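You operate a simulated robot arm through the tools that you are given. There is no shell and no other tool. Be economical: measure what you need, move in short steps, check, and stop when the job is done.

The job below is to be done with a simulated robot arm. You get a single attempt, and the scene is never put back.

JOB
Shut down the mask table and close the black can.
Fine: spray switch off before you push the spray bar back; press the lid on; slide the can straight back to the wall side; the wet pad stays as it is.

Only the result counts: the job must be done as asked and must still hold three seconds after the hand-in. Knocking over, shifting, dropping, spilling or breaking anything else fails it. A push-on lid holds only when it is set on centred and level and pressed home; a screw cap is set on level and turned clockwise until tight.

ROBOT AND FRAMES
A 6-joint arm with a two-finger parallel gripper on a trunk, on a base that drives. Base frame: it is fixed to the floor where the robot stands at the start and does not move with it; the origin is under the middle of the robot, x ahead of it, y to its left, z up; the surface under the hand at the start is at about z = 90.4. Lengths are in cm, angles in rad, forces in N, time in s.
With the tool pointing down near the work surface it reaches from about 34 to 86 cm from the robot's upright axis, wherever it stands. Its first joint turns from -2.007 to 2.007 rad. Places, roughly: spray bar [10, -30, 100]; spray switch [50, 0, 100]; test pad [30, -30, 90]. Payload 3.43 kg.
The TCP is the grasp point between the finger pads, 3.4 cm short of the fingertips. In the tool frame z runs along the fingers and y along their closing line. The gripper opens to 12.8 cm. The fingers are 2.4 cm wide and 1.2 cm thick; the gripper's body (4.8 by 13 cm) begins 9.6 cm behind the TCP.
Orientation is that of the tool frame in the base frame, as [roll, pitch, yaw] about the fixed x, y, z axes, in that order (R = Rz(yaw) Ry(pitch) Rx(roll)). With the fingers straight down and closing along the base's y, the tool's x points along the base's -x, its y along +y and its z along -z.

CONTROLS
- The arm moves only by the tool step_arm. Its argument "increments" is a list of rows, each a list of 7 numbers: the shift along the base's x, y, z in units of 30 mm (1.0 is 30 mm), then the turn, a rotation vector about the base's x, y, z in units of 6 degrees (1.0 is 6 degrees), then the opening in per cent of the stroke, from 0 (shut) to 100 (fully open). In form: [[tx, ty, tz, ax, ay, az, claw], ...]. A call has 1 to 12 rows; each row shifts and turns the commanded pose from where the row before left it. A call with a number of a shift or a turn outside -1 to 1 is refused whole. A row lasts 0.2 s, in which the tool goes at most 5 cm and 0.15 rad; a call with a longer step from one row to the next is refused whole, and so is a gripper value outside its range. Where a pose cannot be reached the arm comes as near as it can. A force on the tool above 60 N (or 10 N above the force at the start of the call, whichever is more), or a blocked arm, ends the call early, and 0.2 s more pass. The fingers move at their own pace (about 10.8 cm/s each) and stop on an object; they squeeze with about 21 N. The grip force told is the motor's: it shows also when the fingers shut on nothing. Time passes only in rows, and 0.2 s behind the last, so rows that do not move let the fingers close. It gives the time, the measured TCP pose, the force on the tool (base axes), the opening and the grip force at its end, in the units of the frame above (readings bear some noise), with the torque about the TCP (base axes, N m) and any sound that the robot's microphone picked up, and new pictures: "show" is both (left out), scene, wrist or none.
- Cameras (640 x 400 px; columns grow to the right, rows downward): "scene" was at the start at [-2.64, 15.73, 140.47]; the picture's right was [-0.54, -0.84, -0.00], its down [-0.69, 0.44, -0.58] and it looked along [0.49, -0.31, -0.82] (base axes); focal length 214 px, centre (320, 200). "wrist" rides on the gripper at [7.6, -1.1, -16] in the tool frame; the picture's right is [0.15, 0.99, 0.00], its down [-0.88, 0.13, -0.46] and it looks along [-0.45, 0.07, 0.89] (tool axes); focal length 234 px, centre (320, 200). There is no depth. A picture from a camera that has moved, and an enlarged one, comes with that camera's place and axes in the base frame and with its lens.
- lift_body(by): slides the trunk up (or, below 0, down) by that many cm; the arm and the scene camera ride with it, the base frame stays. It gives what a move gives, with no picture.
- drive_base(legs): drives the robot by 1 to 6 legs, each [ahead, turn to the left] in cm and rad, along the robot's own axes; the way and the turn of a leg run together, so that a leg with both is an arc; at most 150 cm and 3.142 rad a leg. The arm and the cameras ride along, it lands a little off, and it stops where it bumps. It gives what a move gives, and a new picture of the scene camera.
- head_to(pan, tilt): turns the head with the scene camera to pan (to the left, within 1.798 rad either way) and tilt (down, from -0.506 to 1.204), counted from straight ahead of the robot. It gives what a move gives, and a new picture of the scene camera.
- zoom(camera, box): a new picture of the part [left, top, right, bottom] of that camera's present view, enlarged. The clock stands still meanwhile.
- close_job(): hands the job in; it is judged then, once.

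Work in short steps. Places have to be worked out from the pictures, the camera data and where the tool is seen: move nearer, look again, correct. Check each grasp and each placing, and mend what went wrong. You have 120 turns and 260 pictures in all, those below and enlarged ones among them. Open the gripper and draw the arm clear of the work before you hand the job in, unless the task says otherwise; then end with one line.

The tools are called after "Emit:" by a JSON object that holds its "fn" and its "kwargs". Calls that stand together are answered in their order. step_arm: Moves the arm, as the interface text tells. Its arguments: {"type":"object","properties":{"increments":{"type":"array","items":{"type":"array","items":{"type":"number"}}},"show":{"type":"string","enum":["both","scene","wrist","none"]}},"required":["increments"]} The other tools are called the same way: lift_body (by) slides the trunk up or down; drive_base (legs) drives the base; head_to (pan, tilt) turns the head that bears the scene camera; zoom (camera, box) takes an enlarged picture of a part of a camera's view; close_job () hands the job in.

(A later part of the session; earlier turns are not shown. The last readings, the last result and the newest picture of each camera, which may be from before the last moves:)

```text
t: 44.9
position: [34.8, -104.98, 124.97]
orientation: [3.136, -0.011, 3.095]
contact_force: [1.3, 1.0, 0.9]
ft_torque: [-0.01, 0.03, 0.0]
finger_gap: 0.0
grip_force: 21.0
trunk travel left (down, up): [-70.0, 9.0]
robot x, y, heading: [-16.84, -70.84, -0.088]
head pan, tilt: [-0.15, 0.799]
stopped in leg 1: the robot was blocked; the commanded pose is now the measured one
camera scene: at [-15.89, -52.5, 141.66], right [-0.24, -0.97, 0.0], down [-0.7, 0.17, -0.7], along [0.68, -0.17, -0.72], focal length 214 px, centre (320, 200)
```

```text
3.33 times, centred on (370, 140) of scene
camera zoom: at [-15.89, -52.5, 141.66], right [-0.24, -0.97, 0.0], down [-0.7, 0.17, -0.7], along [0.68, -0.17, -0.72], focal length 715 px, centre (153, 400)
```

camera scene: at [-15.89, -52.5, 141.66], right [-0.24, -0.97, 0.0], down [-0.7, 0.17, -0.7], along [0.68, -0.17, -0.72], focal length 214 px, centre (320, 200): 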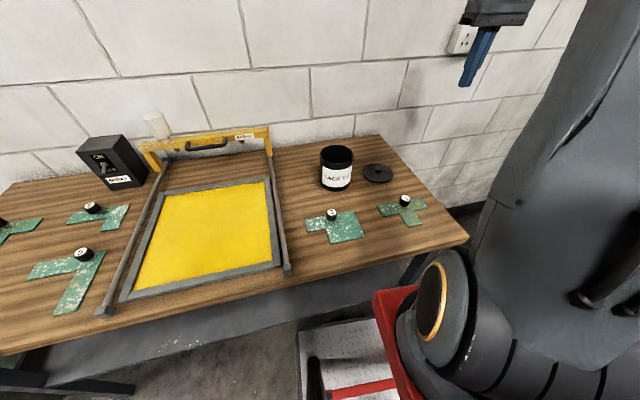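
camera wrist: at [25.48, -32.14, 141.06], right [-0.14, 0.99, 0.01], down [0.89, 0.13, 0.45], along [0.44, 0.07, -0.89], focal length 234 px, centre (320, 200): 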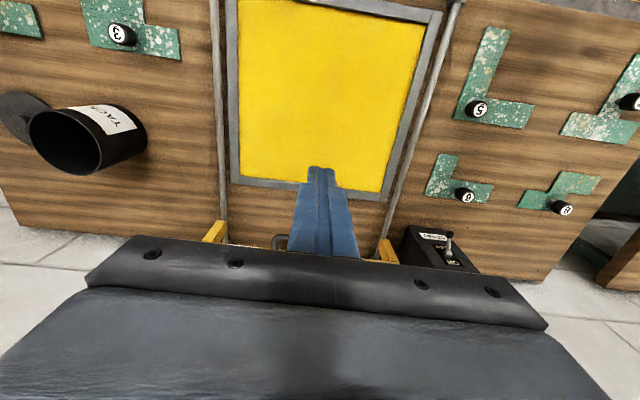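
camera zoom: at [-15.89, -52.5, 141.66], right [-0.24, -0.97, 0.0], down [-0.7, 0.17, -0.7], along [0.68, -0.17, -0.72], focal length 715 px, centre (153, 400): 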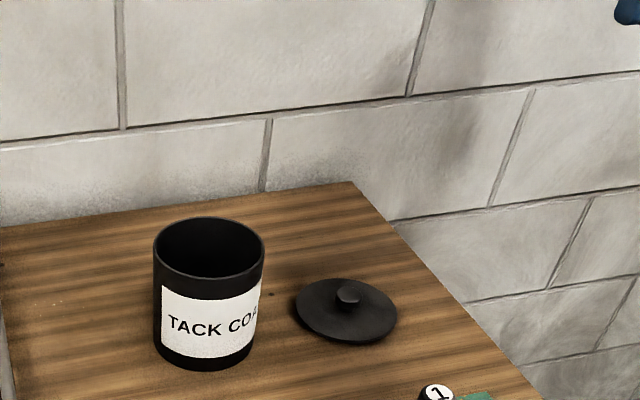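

The base bumped something low at the table, so I'll back off 2 cm and re-level the tool. The lid knob is at about (41, -88.7) and the can axis at about (40.3, -71.8) with its rim at z≈102.4.

Emit:
{"fn": "drive_base", "kwargs": {"legs": [[-3, 0.08]]}}

Emit:
{"fn": "step_arm", "kwargs": {"increments": [[0, 1, -0.5, 0, 0, 0, 50], [0, 1, -0.5, 0, 0, 0, 70], [0, 1, -0.5, 0, 0, 0, 70], [0, 1, -0.5, 0, 0, 0, 70], [0, 0, 0, 0, 0, 0, 70]]}}

```text
t: 45.8
position: [34.42, -100.67, 124.98]
orientation: [3.136, -0.011, -3.108]
contact_force: [0.1, 0.1, 0.0]
ft_torque: [0.01, -0.02, 0.01]
finger_gap: 0.0
grip_force: 20.9
trunk travel left (down, up): [-70.0, 9.0]
robot x, y, heading: [-19.93, -70.98, -0.016]
head pan, tilt: [-0.15, 0.799]
camera scene: at [-20.38, -52.34, 141.67], right [-0.16, -0.99, 0.0], down [-0.71, 0.12, -0.7], along [0.69, -0.11, -0.72], focal length 214 px, centre (320, 200)
```

scene: 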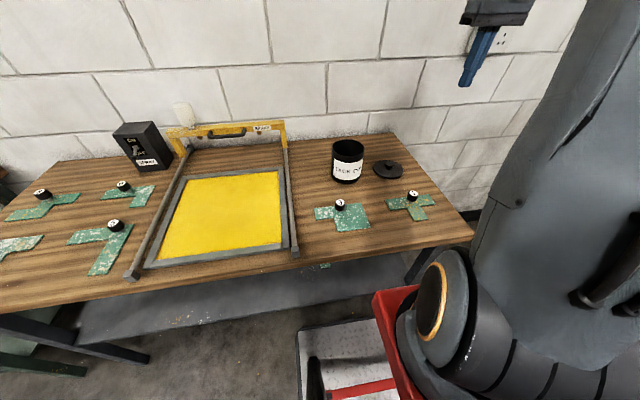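

```text
t: 47.0
position: [34.5, -88.37, 119.15]
orientation: [3.135, -0.013, -3.106]
contact_force: [-0.4, -0.4, 0.4]
ft_torque: [0.04, 0.01, 0.02]
finger_gap: 8.98
grip_force: 0.0
trunk travel left (down, up): [-70.0, 9.0]
robot x, y, heading: [-19.9, -70.54, -0.011]
head pan, tilt: [-0.15, 0.799]
camera scene: at [-20.4, -52.33, 141.67], right [-0.16, -0.99, 0.0], down [-0.71, 0.12, -0.7], along [0.69, -0.11, -0.72], focal length 214 px, centre (320, 200)
camera wrist: at [27.15, -89.85, 135.13], right [-0.18, 0.98, 0.01], down [0.88, 0.16, 0.45], along [0.44, 0.09, -0.9], focal length 234 px, centre (320, 200)
```

scene: 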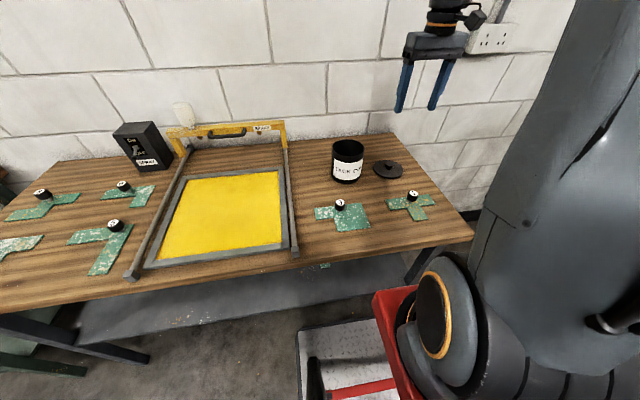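
wrist: 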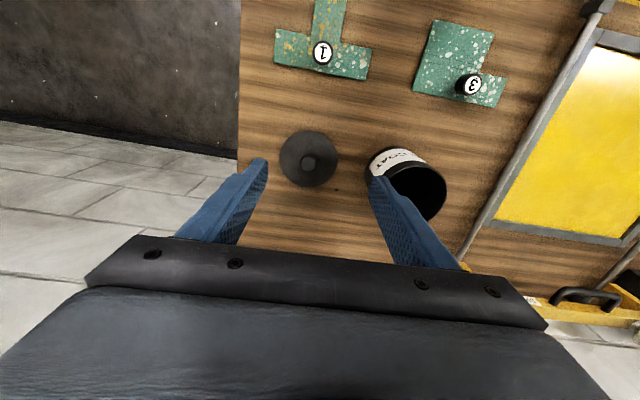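

The wrist view puts the knob at (40.8, -88.4), matching the scene view. I'll square the tool and move above the lid with a narrower opening.

Emit:
{"fn": "step_arm", "kwargs": {"increments": [[0.7, 0, -0.6, -0.06, -0.12, -0.33, 50], [0.7, 0, -0.8, 0, 0, 0, 40], [0.7, 0, -0.8, 0, 0, 0, 40], [0, 0, -0.8, 0, 0, 0, 40], [0, 0, -0.8, 0, 0, 0, 40], [0, 0, 0, 0, 0, 0, 40]]}}

Emit:
{"fn": "zoom", "kwargs": {"camera": "scene", "box": [320, 110, 440, 200]}}

```text
t: 48.4
position: [40.74, -88.65, 107.8]
orientation: [3.141, 0.001, 3.141]
contact_force: [0.8, 0.4, 0.3]
ft_torque: [0.0, -0.01, -0.05]
finger_gap: 5.14
grip_force: 0.1
trunk travel left (down, up): [-70.0, 9.0]
robot x, y, heading: [-20.11, -70.91, -0.017]
head pan, tilt: [-0.15, 0.799]
camera scene: at [-20.39, -52.34, 141.67], right [-0.16, -0.99, 0.0], down [-0.71, 0.12, -0.7], along [0.69, -0.11, -0.72], focal length 214 px, centre (320, 200)
camera wrist: at [33.18, -89.68, 123.57], right [-0.15, 0.99, 0.0], down [0.88, 0.13, 0.46], along [0.45, 0.07, -0.89], focal length 234 px, centre (320, 200)
```

scene: 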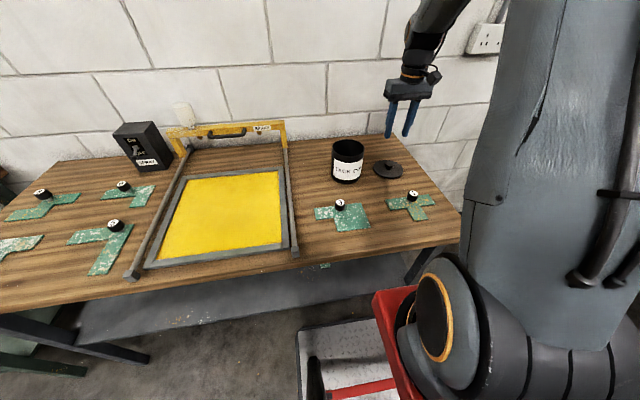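
wrist: 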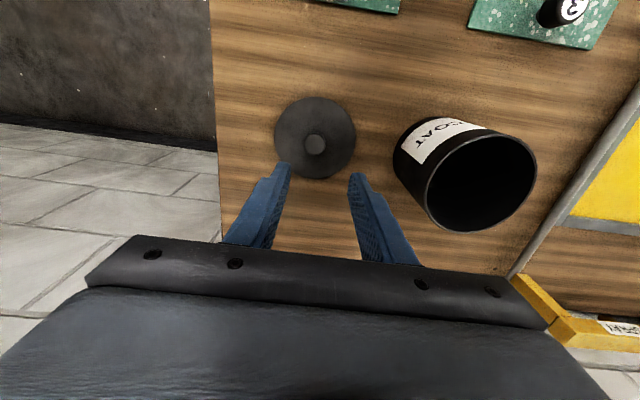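

```text
4.44 times, centred on (380, 155) of scene
camera zoom: at [-20.39, -52.34, 141.67], right [-0.16, -0.99, 0.0], down [-0.71, 0.12, -0.7], along [0.69, -0.11, -0.72], focal length 953 px, centre (53, 400)
```

zoom: 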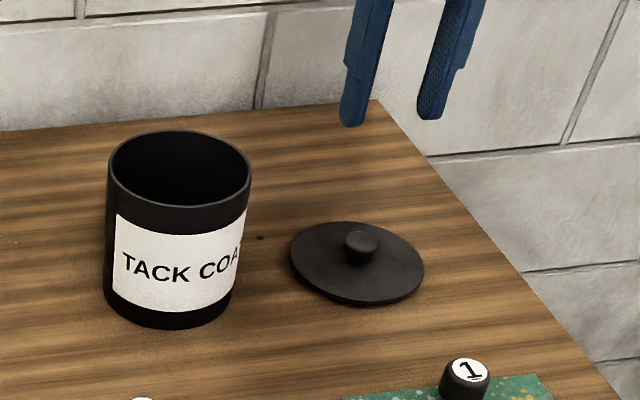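

The knob centre triangulates to (40.5, -88.9, 92.9). I'll lower to just above it and check.

Emit:
{"fn": "step_arm", "kwargs": {"increments": [[-0.08, -0.08, -0.9, 0, 0, 0, 40], [0, 0, -0.9, 0, 0, 0, 40], [0, 0, -0.9, 0, 0, 0, 40], [0, 0, -0.6, 0, 0, 0, 40], [0, 0, -0.4, 0, 0, 0, 40], [0, 0, 0, 0, 0, 0, 40]]}}

Emit:
{"fn": "zoom", "kwargs": {"camera": "scene", "box": [320, 110, 440, 200]}}

Emit:
{"fn": "zoom", "kwargs": {"camera": "wrist", "box": [220, 120, 420, 260]}}

```text
t: 49.8
position: [40.53, -88.74, 96.53]
orientation: [-3.14, -0.001, 3.141]
contact_force: [-0.4, 0.2, -0.6]
ft_torque: [0.0, -0.03, -0.02]
finger_gap: 5.09
grip_force: 0.1
trunk travel left (down, up): [-70.0, 9.0]
robot x, y, heading: [-19.95, -70.62, -0.02]
head pan, tilt: [-0.15, 0.799]
camera scene: at [-20.39, -52.34, 141.67], right [-0.16, -0.99, 0.0], down [-0.71, 0.12, -0.7], along [0.69, -0.11, -0.72], focal length 214 px, centre (320, 200)
camera wrist: at [32.85, -89.73, 112.45], right [-0.15, 0.99, 0.0], down [0.88, 0.13, 0.46], along [0.45, 0.07, -0.89], focal length 234 px, centre (320, 200)
```

scene: 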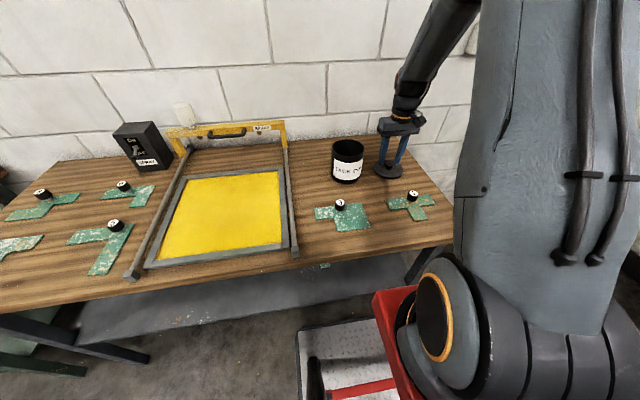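
wrist: 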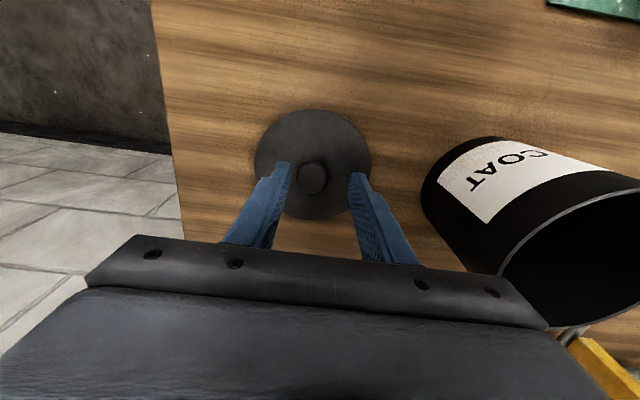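

```text
4.44 times, centred on (380, 155) of scene
camera zoom: at [-20.39, -52.34, 141.67], right [-0.16, -0.99, 0.0], down [-0.71, 0.12, -0.7], along [0.69, -0.11, -0.72], focal length 953 px, centre (53, 400)
```

zoom: 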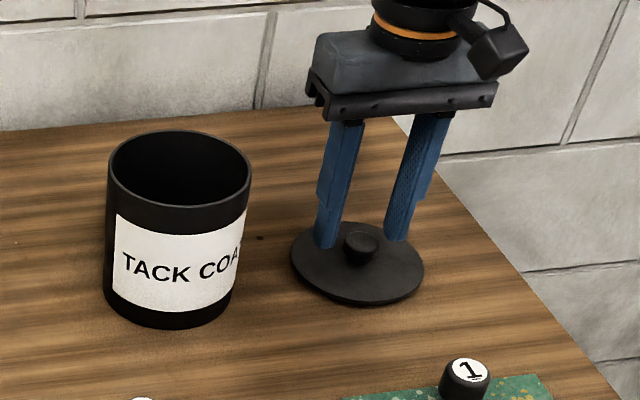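

```text
2.86 times, centred on (320, 190) of wrist
camera zoom: at [32.85, -89.73, 112.45], right [-0.15, 0.99, 0.0], down [0.88, 0.13, 0.46], along [0.45, 0.07, -0.89], focal length 669 px, centre (320, 229)
```

zoom: 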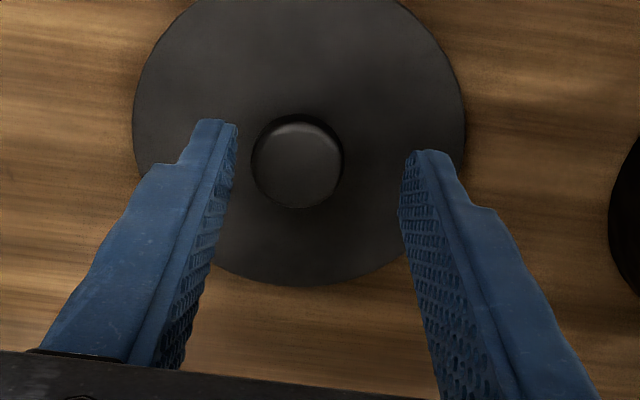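

The knob is at (40.4, -89.2), slightly toward -y of the finger midpoint. I'll shift by -0.5 cm in y and lower until the fingertips nearly touch the lid plate.

Emit:
{"fn": "step_arm", "kwargs": {"increments": [[-0.04, -0.16, 0, 0, 0, 0, 40], [0, 0, -0.15, 0, 0, 0, 40], [0, 0, -0.15, 0, 0, 0, 40], [0, 0, 0, 0, 0, 0, 40]], "show": "none"}}

Emit:
{"fn": "zoom", "kwargs": {"camera": "scene", "box": [350, 130, 430, 190]}}

Emit:
{"fn": "zoom", "kwargs": {"camera": "wrist", "box": [220, 120, 420, 260]}}

```text
t: 50.8
position: [40.3, -89.2, 95.63]
orientation: [3.14, 0.0, -3.141]
contact_force: [0.3, -0.7, -0.5]
ft_torque: [-0.02, -0.01, 0.0]
finger_gap: 5.13
grip_force: 0.0
trunk travel left (down, up): [-70.0, 9.0]
robot x, y, heading: [-20.19, -71.01, -0.013]
head pan, tilt: [-0.15, 0.799]
```

```text
6.67 times, centred on (390, 160) of scene
camera zoom: at [-20.4, -52.34, 141.67], right [-0.16, -0.99, 0.0], down [-0.71, 0.12, -0.7], along [0.69, -0.11, -0.72], focal length 1430 px, centre (-147, 467)
```

zoom: 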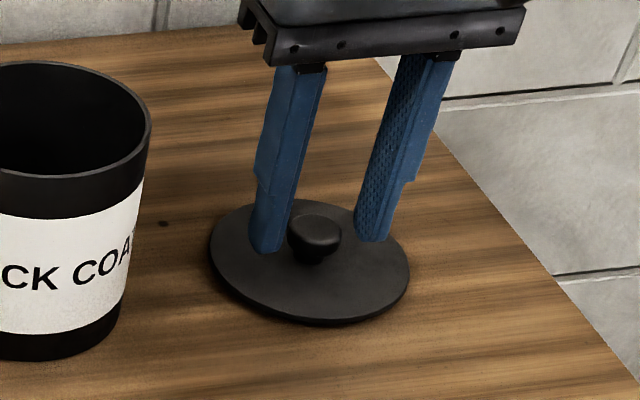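

```text
2.86 times, centred on (320, 190) of wrist
camera zoom: at [32.71, -90.21, 111.55], right [-0.15, 0.99, 0.0], down [0.88, 0.13, 0.46], along [0.45, 0.07, -0.89], focal length 669 px, centre (320, 229)
```

zoom: 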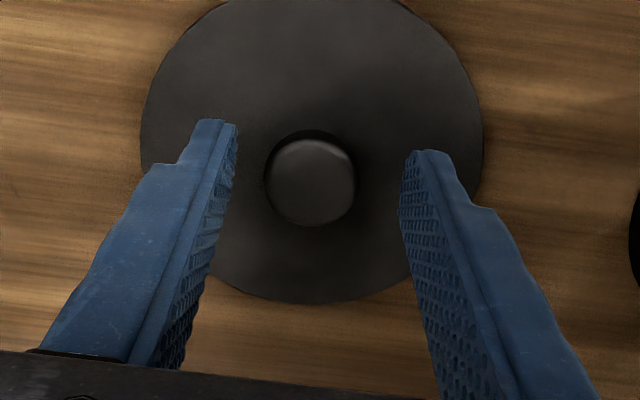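

The knob is centred between the fingers. I'll lower in small steps until I feel the lid plate.

Emit:
{"fn": "step_arm", "kwargs": {"increments": [[0.07, 0, -0.07, 0, 0, 0, 40], [0, 0, -0.07, 0, 0, 0, 40], [0, 0, 0, 0, 0, 0, 40]], "show": "none"}}

Emit:
{"fn": "zoom", "kwargs": {"camera": "scene", "box": [350, 130, 430, 190]}}

```text
t: 51.6
position: [40.5, -89.15, 95.13]
orientation: [3.141, 0.001, -3.141]
contact_force: [0.9, -0.3, -0.4]
ft_torque: [-0.02, 0.0, 0.0]
finger_gap: 5.11
grip_force: 0.1
trunk travel left (down, up): [-70.0, 9.0]
robot x, y, heading: [-20.04, -70.4, -0.016]
head pan, tilt: [-0.15, 0.799]
```

```text
6.67 times, centred on (390, 160) of scene
camera zoom: at [-20.39, -52.34, 141.67], right [-0.16, -0.99, 0.0], down [-0.71, 0.12, -0.7], along [0.69, -0.11, -0.72], focal length 1430 px, centre (-147, 467)
```

zoom: 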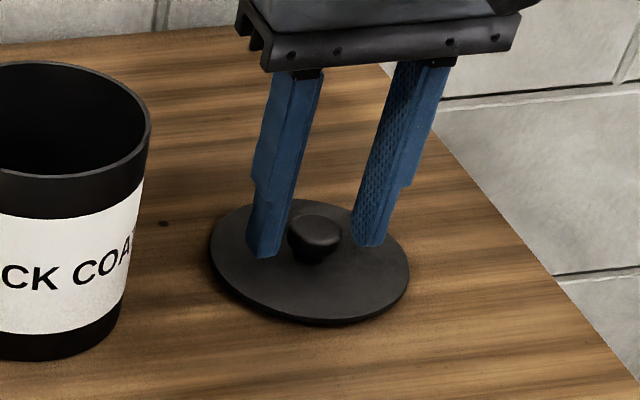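

No contact yet with the tips at z≈91.7, so I'll continue down in small steps.

Emit:
{"fn": "step_arm", "kwargs": {"increments": [[0, 0, -0.06, 0, 0, 0, 40], [0, 0, 0, 0, 0, 0, 40]], "show": "none"}}

Emit:
{"fn": "step_arm", "kwargs": {"increments": [[0, 0, -0.06, 0, 0, 0, 40], [0, 0, 0, 0, 0, 0, 40]], "show": "none"}}

```text
t: 52.2
position: [40.55, -89.23, 94.99]
orientation: [3.141, -0.001, 3.141]
contact_force: [-0.6, 0.0, -0.6]
ft_torque: [-0.01, -0.03, -0.01]
finger_gap: 5.11
grip_force: 0.2
trunk travel left (down, up): [-70.0, 9.0]
robot x, y, heading: [-19.9, -70.68, -0.015]
head pan, tilt: [-0.15, 0.799]
```

```text
t: 52.8
position: [40.57, -89.27, 94.74]
orientation: [3.141, -0.001, 3.141]
contact_force: [0.1, 0.2, -0.1]
ft_torque: [-0.02, 0.01, -0.01]
finger_gap: 5.09
grip_force: 0.1
trunk travel left (down, up): [-70.0, 9.0]
robot x, y, heading: [-20.03, -70.59, -0.015]
head pan, tilt: [-0.15, 0.799]
```

The tips are now at z≈91.3, surrounding the knob and its neck. I'll close the gripper on it.

Emit:
{"fn": "step_arm", "kwargs": {"increments": [[0, 0, 0, 0, 0, 0, 28], [0, 0, 0, 0, 0, 0, 20], [0, 0, 0, 0, 0, 0, 10], [0, 0, 0, 0, 0, 0, 5], [0, 0, 0, 0, 0, 0, 5], [0, 0, 0, 0, 0, 0, 5]], "show": "none"}}

Emit:
{"fn": "zoom", "kwargs": {"camera": "scene", "box": [350, 130, 430, 190]}}

Emit:
{"fn": "zoom", "kwargs": {"camera": "wrist", "box": [220, 120, 420, 260]}}

```text
t: 54.2
position: [40.6, -89.31, 94.87]
orientation: [3.14, 0.002, -3.141]
contact_force: [1.0, 1.0, -0.9]
ft_torque: [0.03, -0.01, -0.02]
finger_gap: 2.87
grip_force: 21.0
trunk travel left (down, up): [-70.0, 9.0]
robot x, y, heading: [-19.77, -70.43, -0.011]
head pan, tilt: [-0.15, 0.799]
```

```text
6.67 times, centred on (390, 160) of scene
camera zoom: at [-20.39, -52.34, 141.67], right [-0.16, -0.99, 0.0], down [-0.71, 0.12, -0.7], along [0.69, -0.11, -0.72], focal length 1430 px, centre (-147, 467)
```

zoom: 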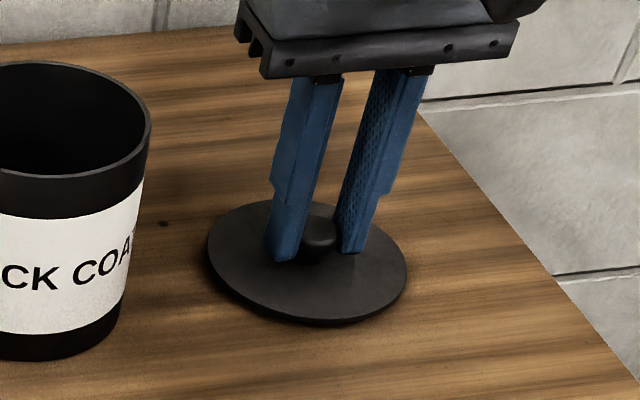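

```text
2.86 times, centred on (320, 190) of wrist
camera zoom: at [32.91, -90.26, 110.71], right [-0.15, 0.99, 0.0], down [0.88, 0.13, 0.46], along [0.45, 0.07, -0.89], focal length 669 px, centre (320, 229)
```

zoom: 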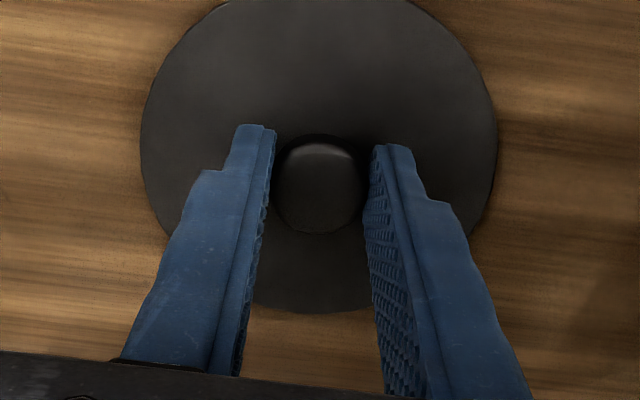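

The knob is gripped with a 2.87 cm gap. I'll lift and check that the lid stays level.

Emit:
{"fn": "step_arm", "kwargs": {"increments": [[0, 0, 0.3, 0, 0, 0, 5], [0, 0, 0.5, 0, 0, 0, 5], [0, 0, 0.8, 0, 0, 0, 5], [0, 0, 0.8, 0, 0, 0, 5], [0, 0, 0.8, 0, 0, 0, 5], [0, 0, 0.8, 0, 0, 0, 5], [0, 0, 0.8, 0, 0, 0, 5], [0, 0, 0.8, 0, 0, 0, 5], [0, 0, 0.4, 0, 0, 0, 5], [0, 0, 0, 0, 0, 0, 5]]}}

Emit:
{"fn": "zoom", "kwargs": {"camera": "scene", "box": [320, 90, 440, 190]}}

```text
t: 56.4
position: [40.59, -89.16, 112.89]
orientation: [-3.141, 0.0, 3.141]
contact_force: [-0.5, -0.6, -0.1]
ft_torque: [0.02, 0.0, 0.01]
finger_gap: 2.83
grip_force: 20.9
trunk travel left (down, up): [-70.0, 9.0]
robot x, y, heading: [-19.93, -70.51, -0.008]
head pan, tilt: [-0.15, 0.799]
camera scene: at [-20.4, -52.33, 141.66], right [-0.16, -0.99, 0.0], down [-0.71, 0.12, -0.7], along [0.69, -0.11, -0.72], focal length 214 px, centre (320, 200)
camera wrist: at [32.92, -90.21, 128.8], right [-0.15, 0.99, 0.0], down [0.88, 0.13, 0.46], along [0.45, 0.07, -0.89], focal length 234 px, centre (320, 200)
```

scene: 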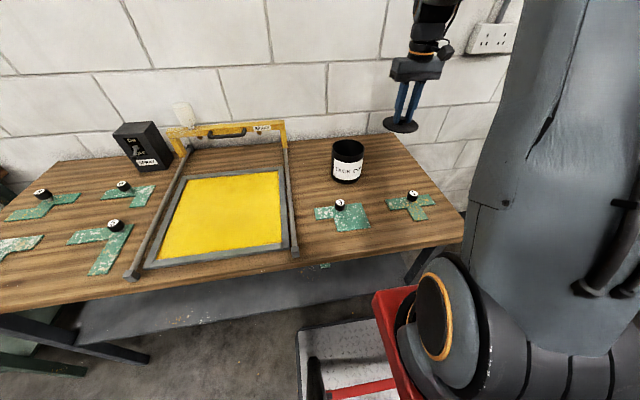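
wrist: 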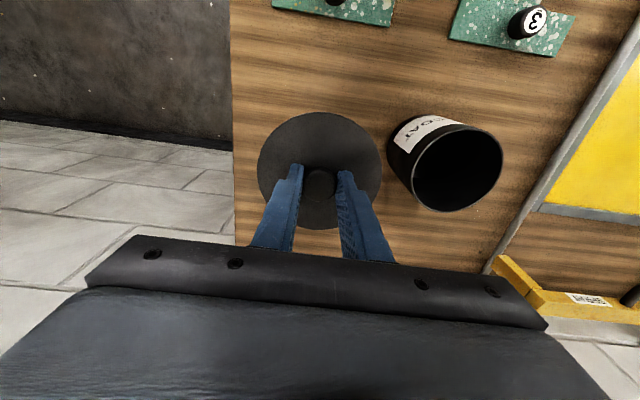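

```text
4.00 times, centred on (380, 140) of scene
camera zoom: at [-20.4, -52.33, 141.66], right [-0.16, -0.99, 0.0], down [-0.71, 0.12, -0.7], along [0.69, -0.11, -0.72], focal length 858 px, centre (80, 440)
```

zoom: 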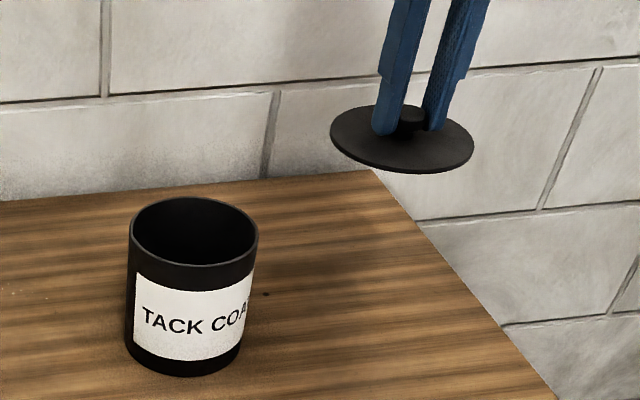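

The lid came up level. Now I'll locate the can rim precisely from both cameras.

Emit:
{"fn": "zoom", "kwargs": {"camera": "wrist", "box": [370, 100, 530, 220]}}

Emit:
{"fn": "zoom", "kwargs": {"camera": "scene", "box": [315, 130, 385, 190]}}

Emit:
{"fn": "zoom", "kwargs": {"camera": "wrist", "box": [240, 100, 400, 240]}}

```text
3.33 times, centred on (450, 160) of wrist
camera zoom: at [32.92, -90.21, 128.8], right [-0.15, 0.99, 0.0], down [0.88, 0.13, 0.46], along [0.45, 0.07, -0.89], focal length 781 px, centre (-113, 333)
```

zoom: 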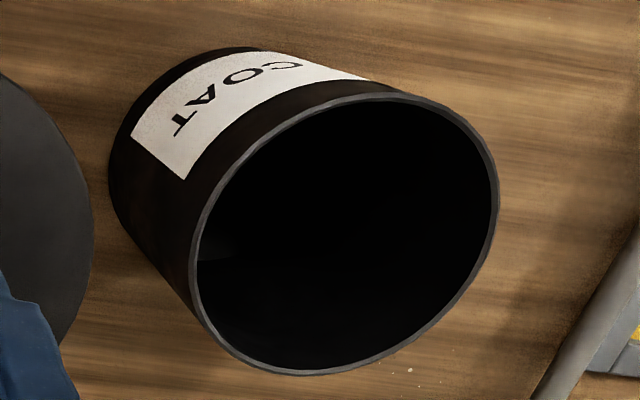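

```text
6.67 times, centred on (350, 160) of scene
camera zoom: at [-20.4, -52.33, 141.66], right [-0.16, -0.99, 0.0], down [-0.71, 0.12, -0.7], along [0.69, -0.11, -0.72], focal length 1430 px, centre (120, 467)
```

zoom: 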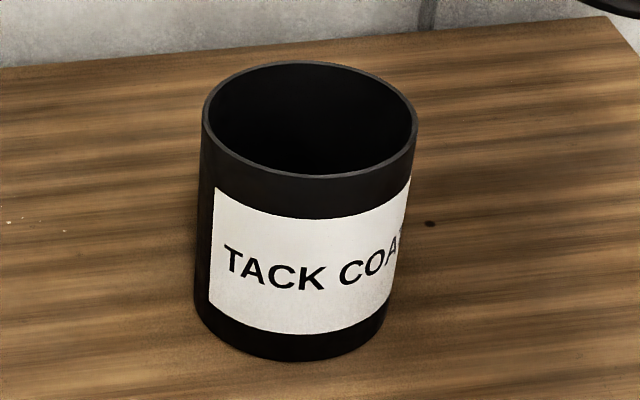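

```text
2.86 times, centred on (320, 170) of wrist
camera zoom: at [32.92, -90.21, 128.8], right [-0.15, 0.99, 0.0], down [0.88, 0.13, 0.46], along [0.45, 0.07, -0.89], focal length 669 px, centre (320, 286)
```

zoom: 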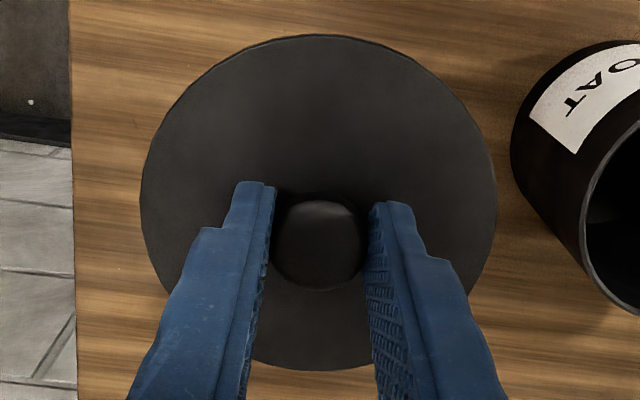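

The can rim centre is at about (40.5, -72.1, 102) with R≈5.4, and the lid centre is nearly at the TCP. For a more exact measurement I'll move the hand so the wrist camera looks straight down on the can, with the lid beyond it.

Emit:
{"fn": "step_arm", "kwargs": {"increments": [[0.35, 0.85, 0, 0, 0, 0, 5], [0.4, 0.95, 0, 0, 0, 0, 5], [0.4, 0.95, 0, 0, 0, 0, 5], [0.4, 0.95, 0, 0, 0, 0, 5], [0.4, 0.95, 0, 0, 0, 0, 5], [0.38, 0.95, 0, 0, 0, 0, 5], [0, 0, 0, 0, 0, 0, 5], [0, 0, 0, 0, 0, 0, 5]]}}

Emit:
{"fn": "zoom", "kwargs": {"camera": "wrist", "box": [220, 10, 420, 240]}}

```text
t: 58.2
position: [47.72, -72.48, 112.87]
orientation: [-3.141, 0.0, -3.141]
contact_force: [0.0, -0.4, -0.5]
ft_torque: [-0.04, 0.01, 0.0]
finger_gap: 2.85
grip_force: 21.0
trunk travel left (down, up): [-70.0, 9.0]
robot x, y, heading: [-19.57, -70.76, -0.014]
head pan, tilt: [-0.15, 0.799]
camera scene: at [-20.39, -52.32, 141.66], right [-0.16, -0.99, 0.0], down [-0.71, 0.12, -0.7], along [0.69, -0.11, -0.72], focal length 214 px, centre (320, 200)
camera wrist: at [39.99, -73.53, 128.81], right [-0.15, 0.99, 0.0], down [0.88, 0.13, 0.46], along [0.45, 0.07, -0.89], focal length 234 px, centre (320, 200)
```

scene: 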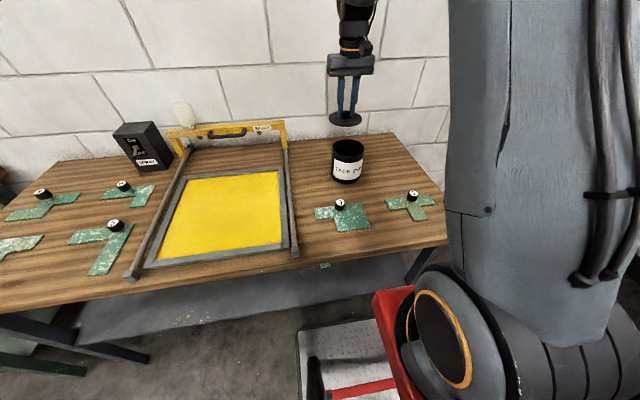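
wrist: 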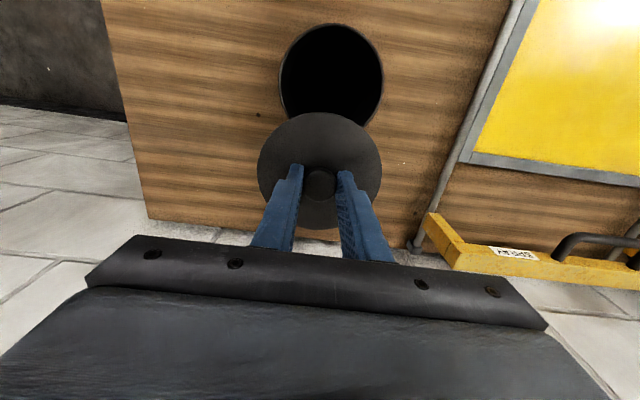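

```text
1.74 times, centred on (320, 125) of wrist
camera zoom: at [39.99, -73.53, 128.81], right [-0.15, 0.99, 0.0], down [0.88, 0.13, 0.46], along [0.45, 0.07, -0.89], focal length 407 px, centre (320, 330)
```

zoom: 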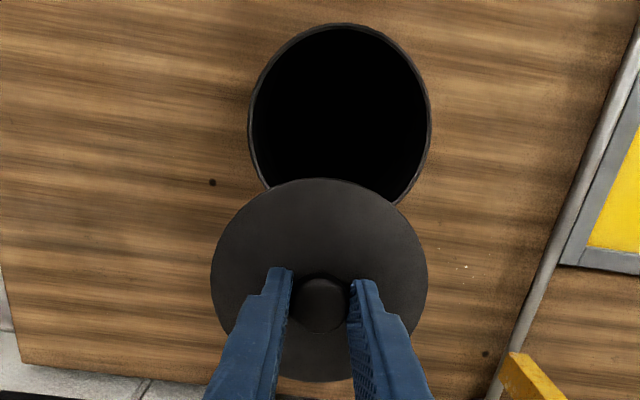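

Can centre is (40.53, -72.19) and the lid centre is TCP + (0.1, 0.06). I'll move to TCP (40.43, -72.25) and lower to about 1 cm above the rim.

Emit:
{"fn": "step_arm", "kwargs": {"increments": [[-0.8, 0.04, 0, 0, 0, 0, 5], [-0.8, 0.04, 0, 0, 0, 0, 5], [-0.83, 0, 0, 0, 0, 0, 5], [0, 0, 0, 0, 0, 0, 5], [0, 0, -0.5, 0, 0, 0, 5], [0, 0, -0.5, 0, 0, 0, 5], [0, 0, -0.5, 0, 0, 0, 5], [0, 0, -0.2, 0, 0, 0, 5], [0, 0, 0, 0, 0, 0, 5]]}}

Emit:
{"fn": "zoom", "kwargs": {"camera": "scene", "box": [315, 120, 385, 190]}}

Emit:
{"fn": "zoom", "kwargs": {"camera": "wrist", "box": [220, 80, 420, 240]}}

```text
t: 60.2
position: [40.16, -72.28, 107.62]
orientation: [-3.14, -0.002, 3.141]
contact_force: [-0.2, 0.4, -1.0]
ft_torque: [0.01, 0.01, 0.02]
finger_gap: 2.84
grip_force: 20.6
trunk travel left (down, up): [-70.0, 9.0]
robot x, y, heading: [-20.06, -70.99, -0.016]
head pan, tilt: [-0.15, 0.799]
camera scene: at [-20.39, -52.33, 141.67], right [-0.16, -0.99, 0.0], down [-0.71, 0.12, -0.7], along [0.69, -0.11, -0.72], focal length 214 px, centre (320, 200)
camera wrist: at [32.57, -73.31, 123.58], right [-0.15, 0.99, 0.0], down [0.88, 0.13, 0.46], along [0.45, 0.07, -0.89], focal length 234 px, centre (320, 200)
```

scene: 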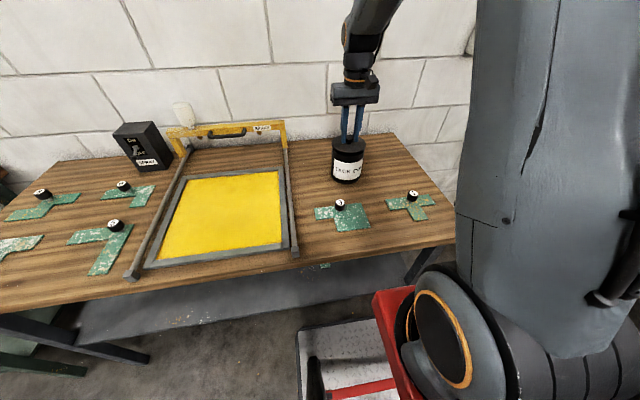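
wrist: 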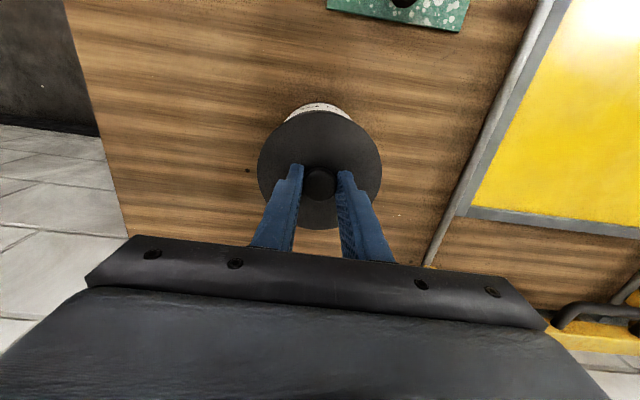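

```text
5.71 times, centred on (350, 155) of scene
camera zoom: at [-20.39, -52.33, 141.67], right [-0.16, -0.99, 0.0], down [-0.71, 0.12, -0.7], along [0.69, -0.11, -0.72], focal length 1226 px, centre (149, 457)
```

zoom: 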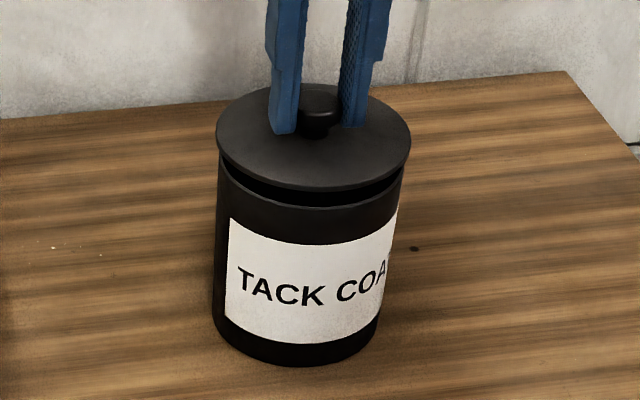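

```text
2.50 times, centred on (320, 160) of wrist
camera zoom: at [32.57, -73.31, 123.58], right [-0.15, 0.99, 0.0], down [0.88, 0.13, 0.46], along [0.45, 0.07, -0.89], focal length 585 px, centre (320, 300)
```

zoom: 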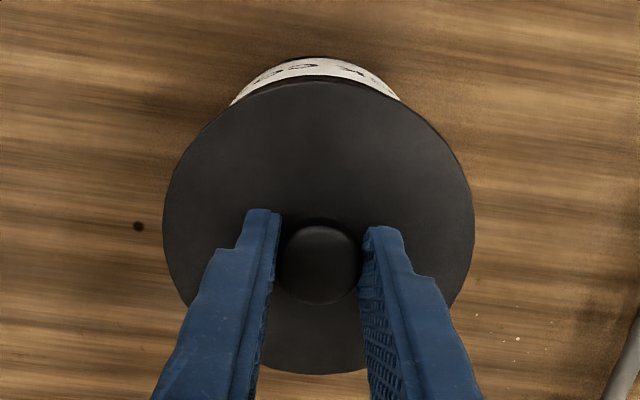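

The lid is nearly concentric with the can and about 0.7 cm above the rim. I'll nudge x by +0.2 cm and lower gently until contact.

Emit:
{"fn": "step_arm", "kwargs": {"increments": [[0.07, 0.02, 0, 0, 0, 0, 5], [0, 0, -0.1, 0, 0, 0, 5], [0, 0, 0, 0, 0, 0, 5]], "show": "none"}}

Emit:
{"fn": "step_arm", "kwargs": {"increments": [[0, 0, -0.1, 0, 0, 0, 5], [0, 0, 0, 0, 0, 0, 5]], "show": "none"}}

Emit:
{"fn": "zoom", "kwargs": {"camera": "scene", "box": [315, 120, 385, 190]}}

```text
t: 61.0
position: [40.43, -72.11, 107.43]
orientation: [-3.141, 0.001, -3.141]
contact_force: [-0.4, -0.3, -0.4]
ft_torque: [0.01, -0.01, -0.04]
finger_gap: 2.83
grip_force: 20.6
trunk travel left (down, up): [-70.0, 9.0]
robot x, y, heading: [-19.97, -70.51, -0.013]
head pan, tilt: [-0.15, 0.799]
```

```text
t: 61.6
position: [40.42, -72.13, 107.05]
orientation: [-3.142, -0.001, -3.141]
contact_force: [0.6, 0.3, -0.1]
ft_torque: [-0.01, 0.01, -0.02]
finger_gap: 2.85
grip_force: 21.0
trunk travel left (down, up): [-70.0, 9.0]
robot x, y, heading: [-20.25, -70.59, -0.012]
head pan, tilt: [-0.15, 0.799]
```

```text
5.71 times, centred on (350, 155) of scene
camera zoom: at [-20.39, -52.33, 141.66], right [-0.16, -0.99, 0.0], down [-0.71, 0.12, -0.7], along [0.69, -0.11, -0.72], focal length 1226 px, centre (149, 457)
```

zoom: 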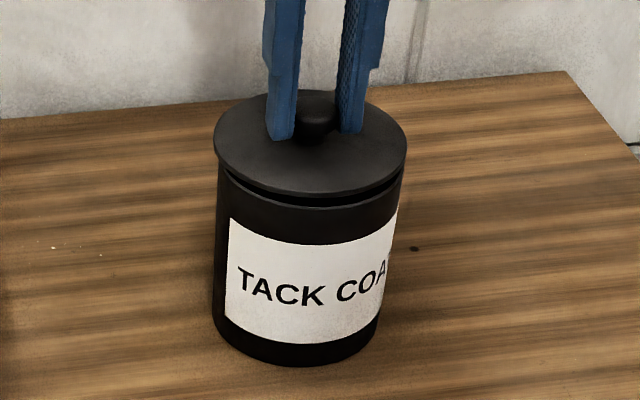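

It is aligned to within about a millimetre, with a small gap left. I'll continue lowering.

Emit:
{"fn": "step_arm", "kwargs": {"increments": [[0, -0.02, -0.1, 0, 0, 0, 5], [0, 0, 0, 0, 0, 0, 5]], "show": "none"}}

Emit:
{"fn": "step_arm", "kwargs": {"increments": [[0, 0, -0.1, 0, 0, 0, 5], [0, 0, 0, 0, 0, 0, 5]], "show": "none"}}

Emit:
{"fn": "zoom", "kwargs": {"camera": "scene", "box": [315, 120, 385, 190]}}

```text
t: 62.2
position: [40.29, -72.18, 106.77]
orientation: [3.141, -0.002, 3.141]
contact_force: [1.4, 0.4, -0.4]
ft_torque: [-0.01, -0.01, 0.01]
finger_gap: 2.87
grip_force: 21.5
trunk travel left (down, up): [-70.0, 9.0]
robot x, y, heading: [-19.88, -71.01, -0.012]
head pan, tilt: [-0.15, 0.799]
```

```text
t: 62.8
position: [40.35, -72.08, 106.41]
orientation: [3.141, -0.001, -3.141]
contact_force: [-0.3, 0.3, -0.6]
ft_torque: [0.01, 0.01, 0.01]
finger_gap: 2.84
grip_force: 20.7
trunk travel left (down, up): [-70.0, 9.0]
robot x, y, heading: [-19.88, -70.58, -0.013]
head pan, tilt: [-0.15, 0.799]
```

```text
5.71 times, centred on (350, 155) of scene
camera zoom: at [-20.39, -52.33, 141.66], right [-0.16, -0.99, 0.0], down [-0.71, 0.12, -0.7], along [0.69, -0.11, -0.72], focal length 1226 px, centre (149, 457)
```

zoom: 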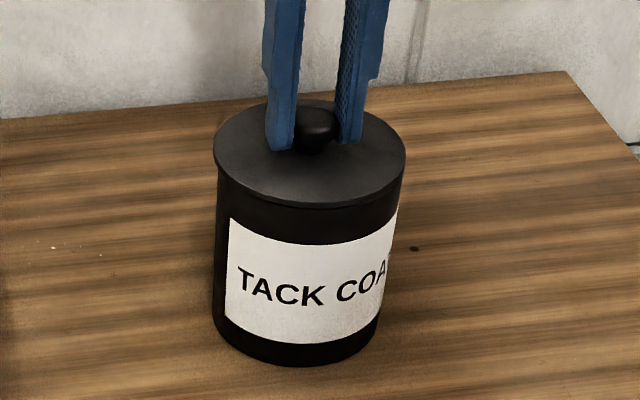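

The lid is about to touch the rim, centred and level. I'll press down in small increments.

Emit:
{"fn": "step_arm", "kwargs": {"increments": [[0, 0, -0.07, 0, 0, 0, 5], [0, 0, -0.07, 0, 0, 0, 5], [0, 0, 0, 0, 0, 0, 5]], "show": "none"}}

Emit:
{"fn": "step_arm", "kwargs": {"increments": [[0, 0, -0.07, 0, 0, 0, 5], [0, 0, -0.07, 0, 0, 0, 5], [0, 0, 0, 0, 0, 0, 5]], "show": "none"}}

Emit:
{"fn": "zoom", "kwargs": {"camera": "scene", "box": [315, 120, 385, 190]}}

```text
t: 63.6
position: [40.39, -72.23, 106.24]
orientation: [-3.14, 0.002, 3.14]
contact_force: [-7.4, -9.4, 21.6]
ft_torque: [-0.33, 0.12, -0.06]
finger_gap: 2.85
grip_force: 20.6
trunk travel left (down, up): [-70.0, 9.0]
robot x, y, heading: [-19.78, -70.82, -0.011]
head pan, tilt: [-0.15, 0.799]
heard: snap
```

```text
t: 64.4
position: [40.45, -72.42, 105.94]
orientation: [3.141, 0.004, -3.141]
contact_force: [-1.3, -14.5, 41.9]
ft_torque: [-0.46, 0.14, -0.04]
finger_gap: 2.86
grip_force: 21.0
trunk travel left (down, up): [-70.0, 9.0]
robot x, y, heading: [-19.82, -70.88, -0.014]
head pan, tilt: [-0.15, 0.799]
```

```text
5.71 times, centred on (350, 155) of scene
camera zoom: at [-20.54, -52.42, 141.69], right [-0.16, -0.99, 0.0], down [-0.71, 0.12, -0.7], along [0.69, -0.11, -0.72], focal length 1226 px, centre (149, 457)
```

zoom: 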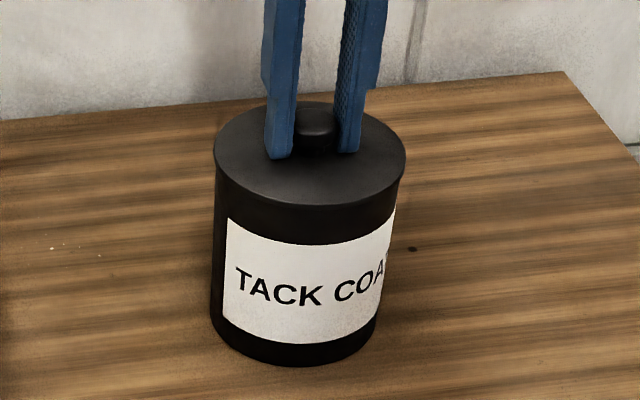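

A snap was heard and the lid looks seated flush. I'll relieve the force, open the fingers and rise.

Emit:
{"fn": "step_arm", "kwargs": {"increments": [[0, 0.03, 0.1, 0, 0, 0, 5], [0, 0, 0, 0, 0, 0, 20], [0, 0, 0, 0, 0, 0, 40], [0, 0, 0, 0, 0, 0, 40], [0, 0, 0.4, 0, 0, 0, 40], [0, 0, 0.8, 0, 0, 0, 40], [0, 0, 0.8, 0, 0, 0, 40], [0, 0, 0.8, 0, 0, 0, 40], [0, 0, 0.8, 0, 0, 0, 30], [0, 0, 0.8, 0, 0, 0, 0], [0, 0, 0, 0, 0, 0, 0]]}}

Emit:
{"fn": "zoom", "kwargs": {"camera": "scene", "box": [315, 120, 385, 190]}}

Emit:
{"fn": "zoom", "kwargs": {"camera": "wrist", "box": [220, 60, 420, 240]}}

```text
t: 66.8
position: [40.31, -72.14, 119.15]
orientation: [-3.141, 0.0, 3.141]
contact_force: [0.8, -0.8, 1.5]
ft_torque: [-0.02, -0.04, 0.02]
finger_gap: 0.0
grip_force: 21.1
trunk travel left (down, up): [-70.0, 9.0]
robot x, y, heading: [-19.66, -70.6, -0.011]
head pan, tilt: [-0.15, 0.799]
camera scene: at [-20.4, -52.34, 141.66], right [-0.16, -0.99, 0.0], down [-0.71, 0.12, -0.7], along [0.69, -0.11, -0.72], focal length 214 px, centre (320, 200)
camera wrist: at [32.69, -73.13, 135.1], right [-0.15, 0.99, 0.0], down [0.88, 0.13, 0.46], along [0.45, 0.07, -0.89], focal length 234 px, centre (320, 200)
```

scene: 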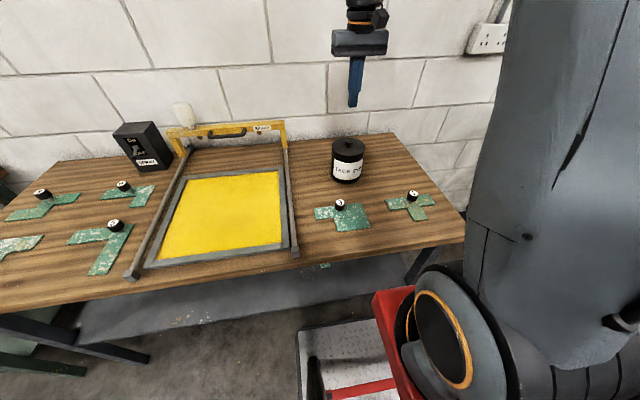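
wrist: 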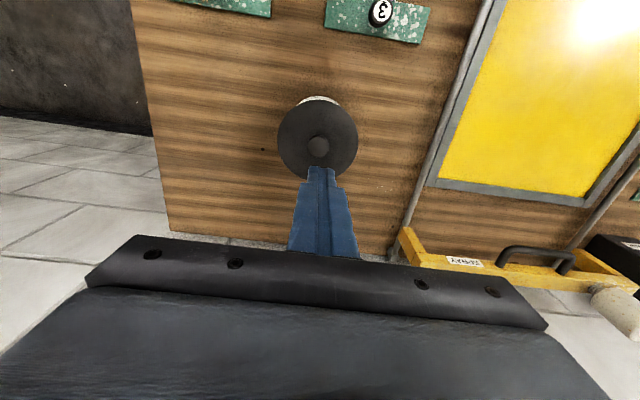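

```text
5.71 times, centred on (350, 155) of scene
camera zoom: at [-20.4, -52.34, 141.66], right [-0.16, -0.99, 0.0], down [-0.71, 0.12, -0.7], along [0.69, -0.11, -0.72], focal length 1226 px, centre (149, 457)
```

zoom: 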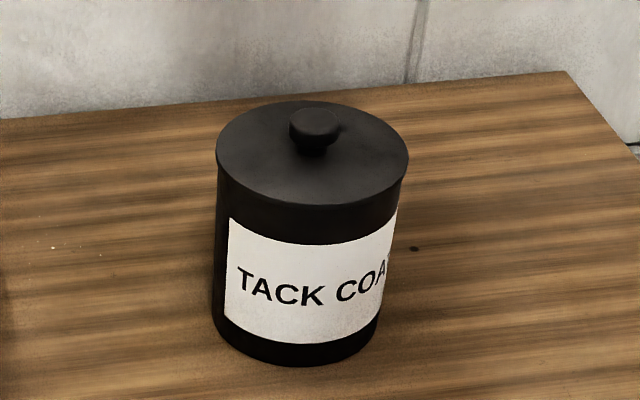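

```text
2.22 times, centred on (320, 150) of wrist
camera zoom: at [32.69, -73.13, 135.1], right [-0.15, 0.99, 0.0], down [0.88, 0.13, 0.46], along [0.45, 0.07, -0.89], focal length 520 px, centre (320, 311)
```

zoom: 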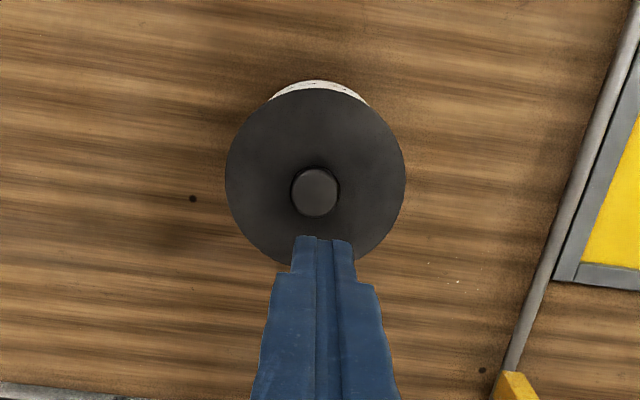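

The lid is seated. Before sliding the can I'll check the bar's final position against the rail ends, since the table's back edge seems to be near x≈67.

Emit:
{"fn": "zoom", "kwargs": {"camera": "scene", "box": [100, 90, 310, 220]}}

Emit:
{"fn": "zoom", "kwargs": {"camera": "wrist", "box": [380, 180, 640, 340]}}

```text
3.05 times, centred on (205, 155) of scene
camera zoom: at [-20.4, -52.34, 141.66], right [-0.16, -0.99, 0.0], down [-0.71, 0.12, -0.7], along [0.69, -0.11, -0.72], focal length 654 px, centre (670, 337)
```

zoom: 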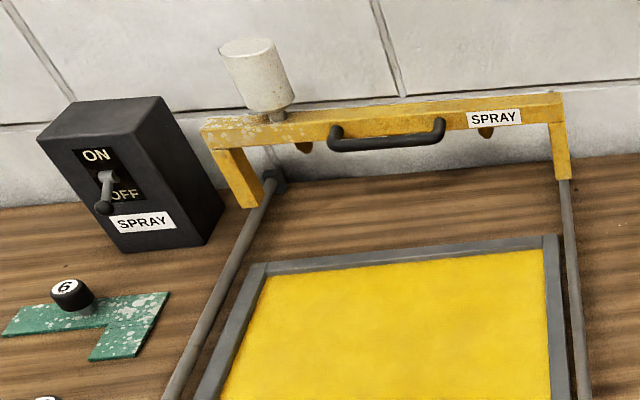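

```text
2.46 times, centred on (510, 260) of wrist
camera zoom: at [32.69, -73.13, 135.1], right [-0.15, 0.99, 0.0], down [0.88, 0.13, 0.46], along [0.45, 0.07, -0.89], focal length 576 px, centre (-148, 52)
```

zoom: 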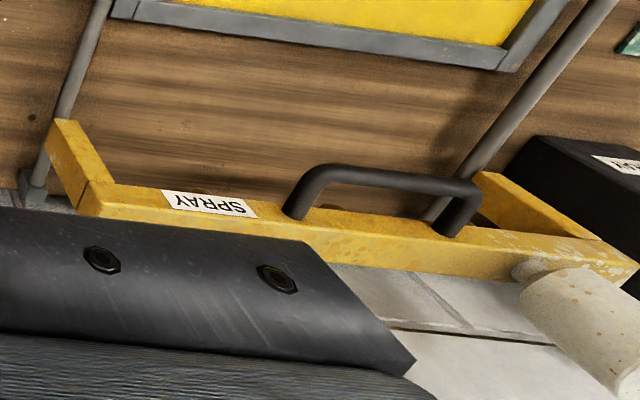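

The bar foot is close to the rail stops and it hit a hard stop, so it is home. The lid is centred at y=-72.19.

To slide the can, I'll use two spread fingertips as a cradle. Tilting the tool 20° makes them touch the body low and keeps them clear of the lid.

Emit:
{"fn": "step_arm", "kwargs": {"increments": [[-0.85, 0, 0, 0, 0, 0, 10], [-0.85, 0, 0, 0, -0.85, 0, 30], [-0.85, 0, 0, 0, -0.85, 0, 45], [-0.85, 0, -0.5, 0, -0.85, 0, 45], [0, 0, -0.8, 0, -0.78, 0, 45], [0, 0, -0.8, 0, 0, 0, 45], [0, 0, -0.8, 0, 0, 0, 45], [0, 0, 0, 0, 0, 0, 45]]}}

```text
t: 68.6
position: [30.25, -72.14, 110.64]
orientation: [-3.141, 0.349, 3.141]
contact_force: [0.3, -0.5, 0.8]
ft_torque: [0.0, 0.02, -0.03]
finger_gap: 5.75
grip_force: 0.1
trunk travel left (down, up): [-70.0, 9.0]
robot x, y, heading: [-19.59, -70.64, -0.014]
head pan, tilt: [-0.15, 0.799]
camera scene: at [-20.4, -52.34, 141.67], right [-0.16, -0.99, 0.0], down [-0.71, 0.12, -0.7], along [0.69, -0.11, -0.72], focal length 214 px, centre (320, 200)
camera wrist: at [17.59, -73.26, 122.93], right [-0.14, 0.99, -0.05], down [0.67, 0.13, 0.73], along [0.73, 0.07, -0.68], focal length 234 px, centre (320, 200)
```

scene: 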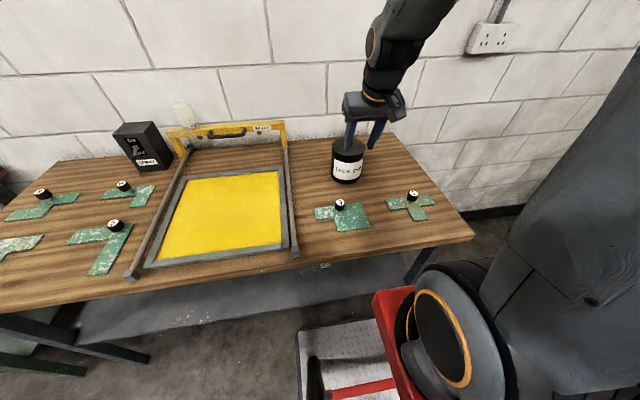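
wrist: 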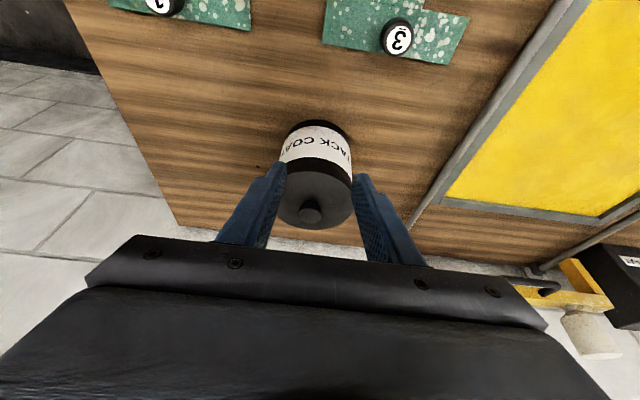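

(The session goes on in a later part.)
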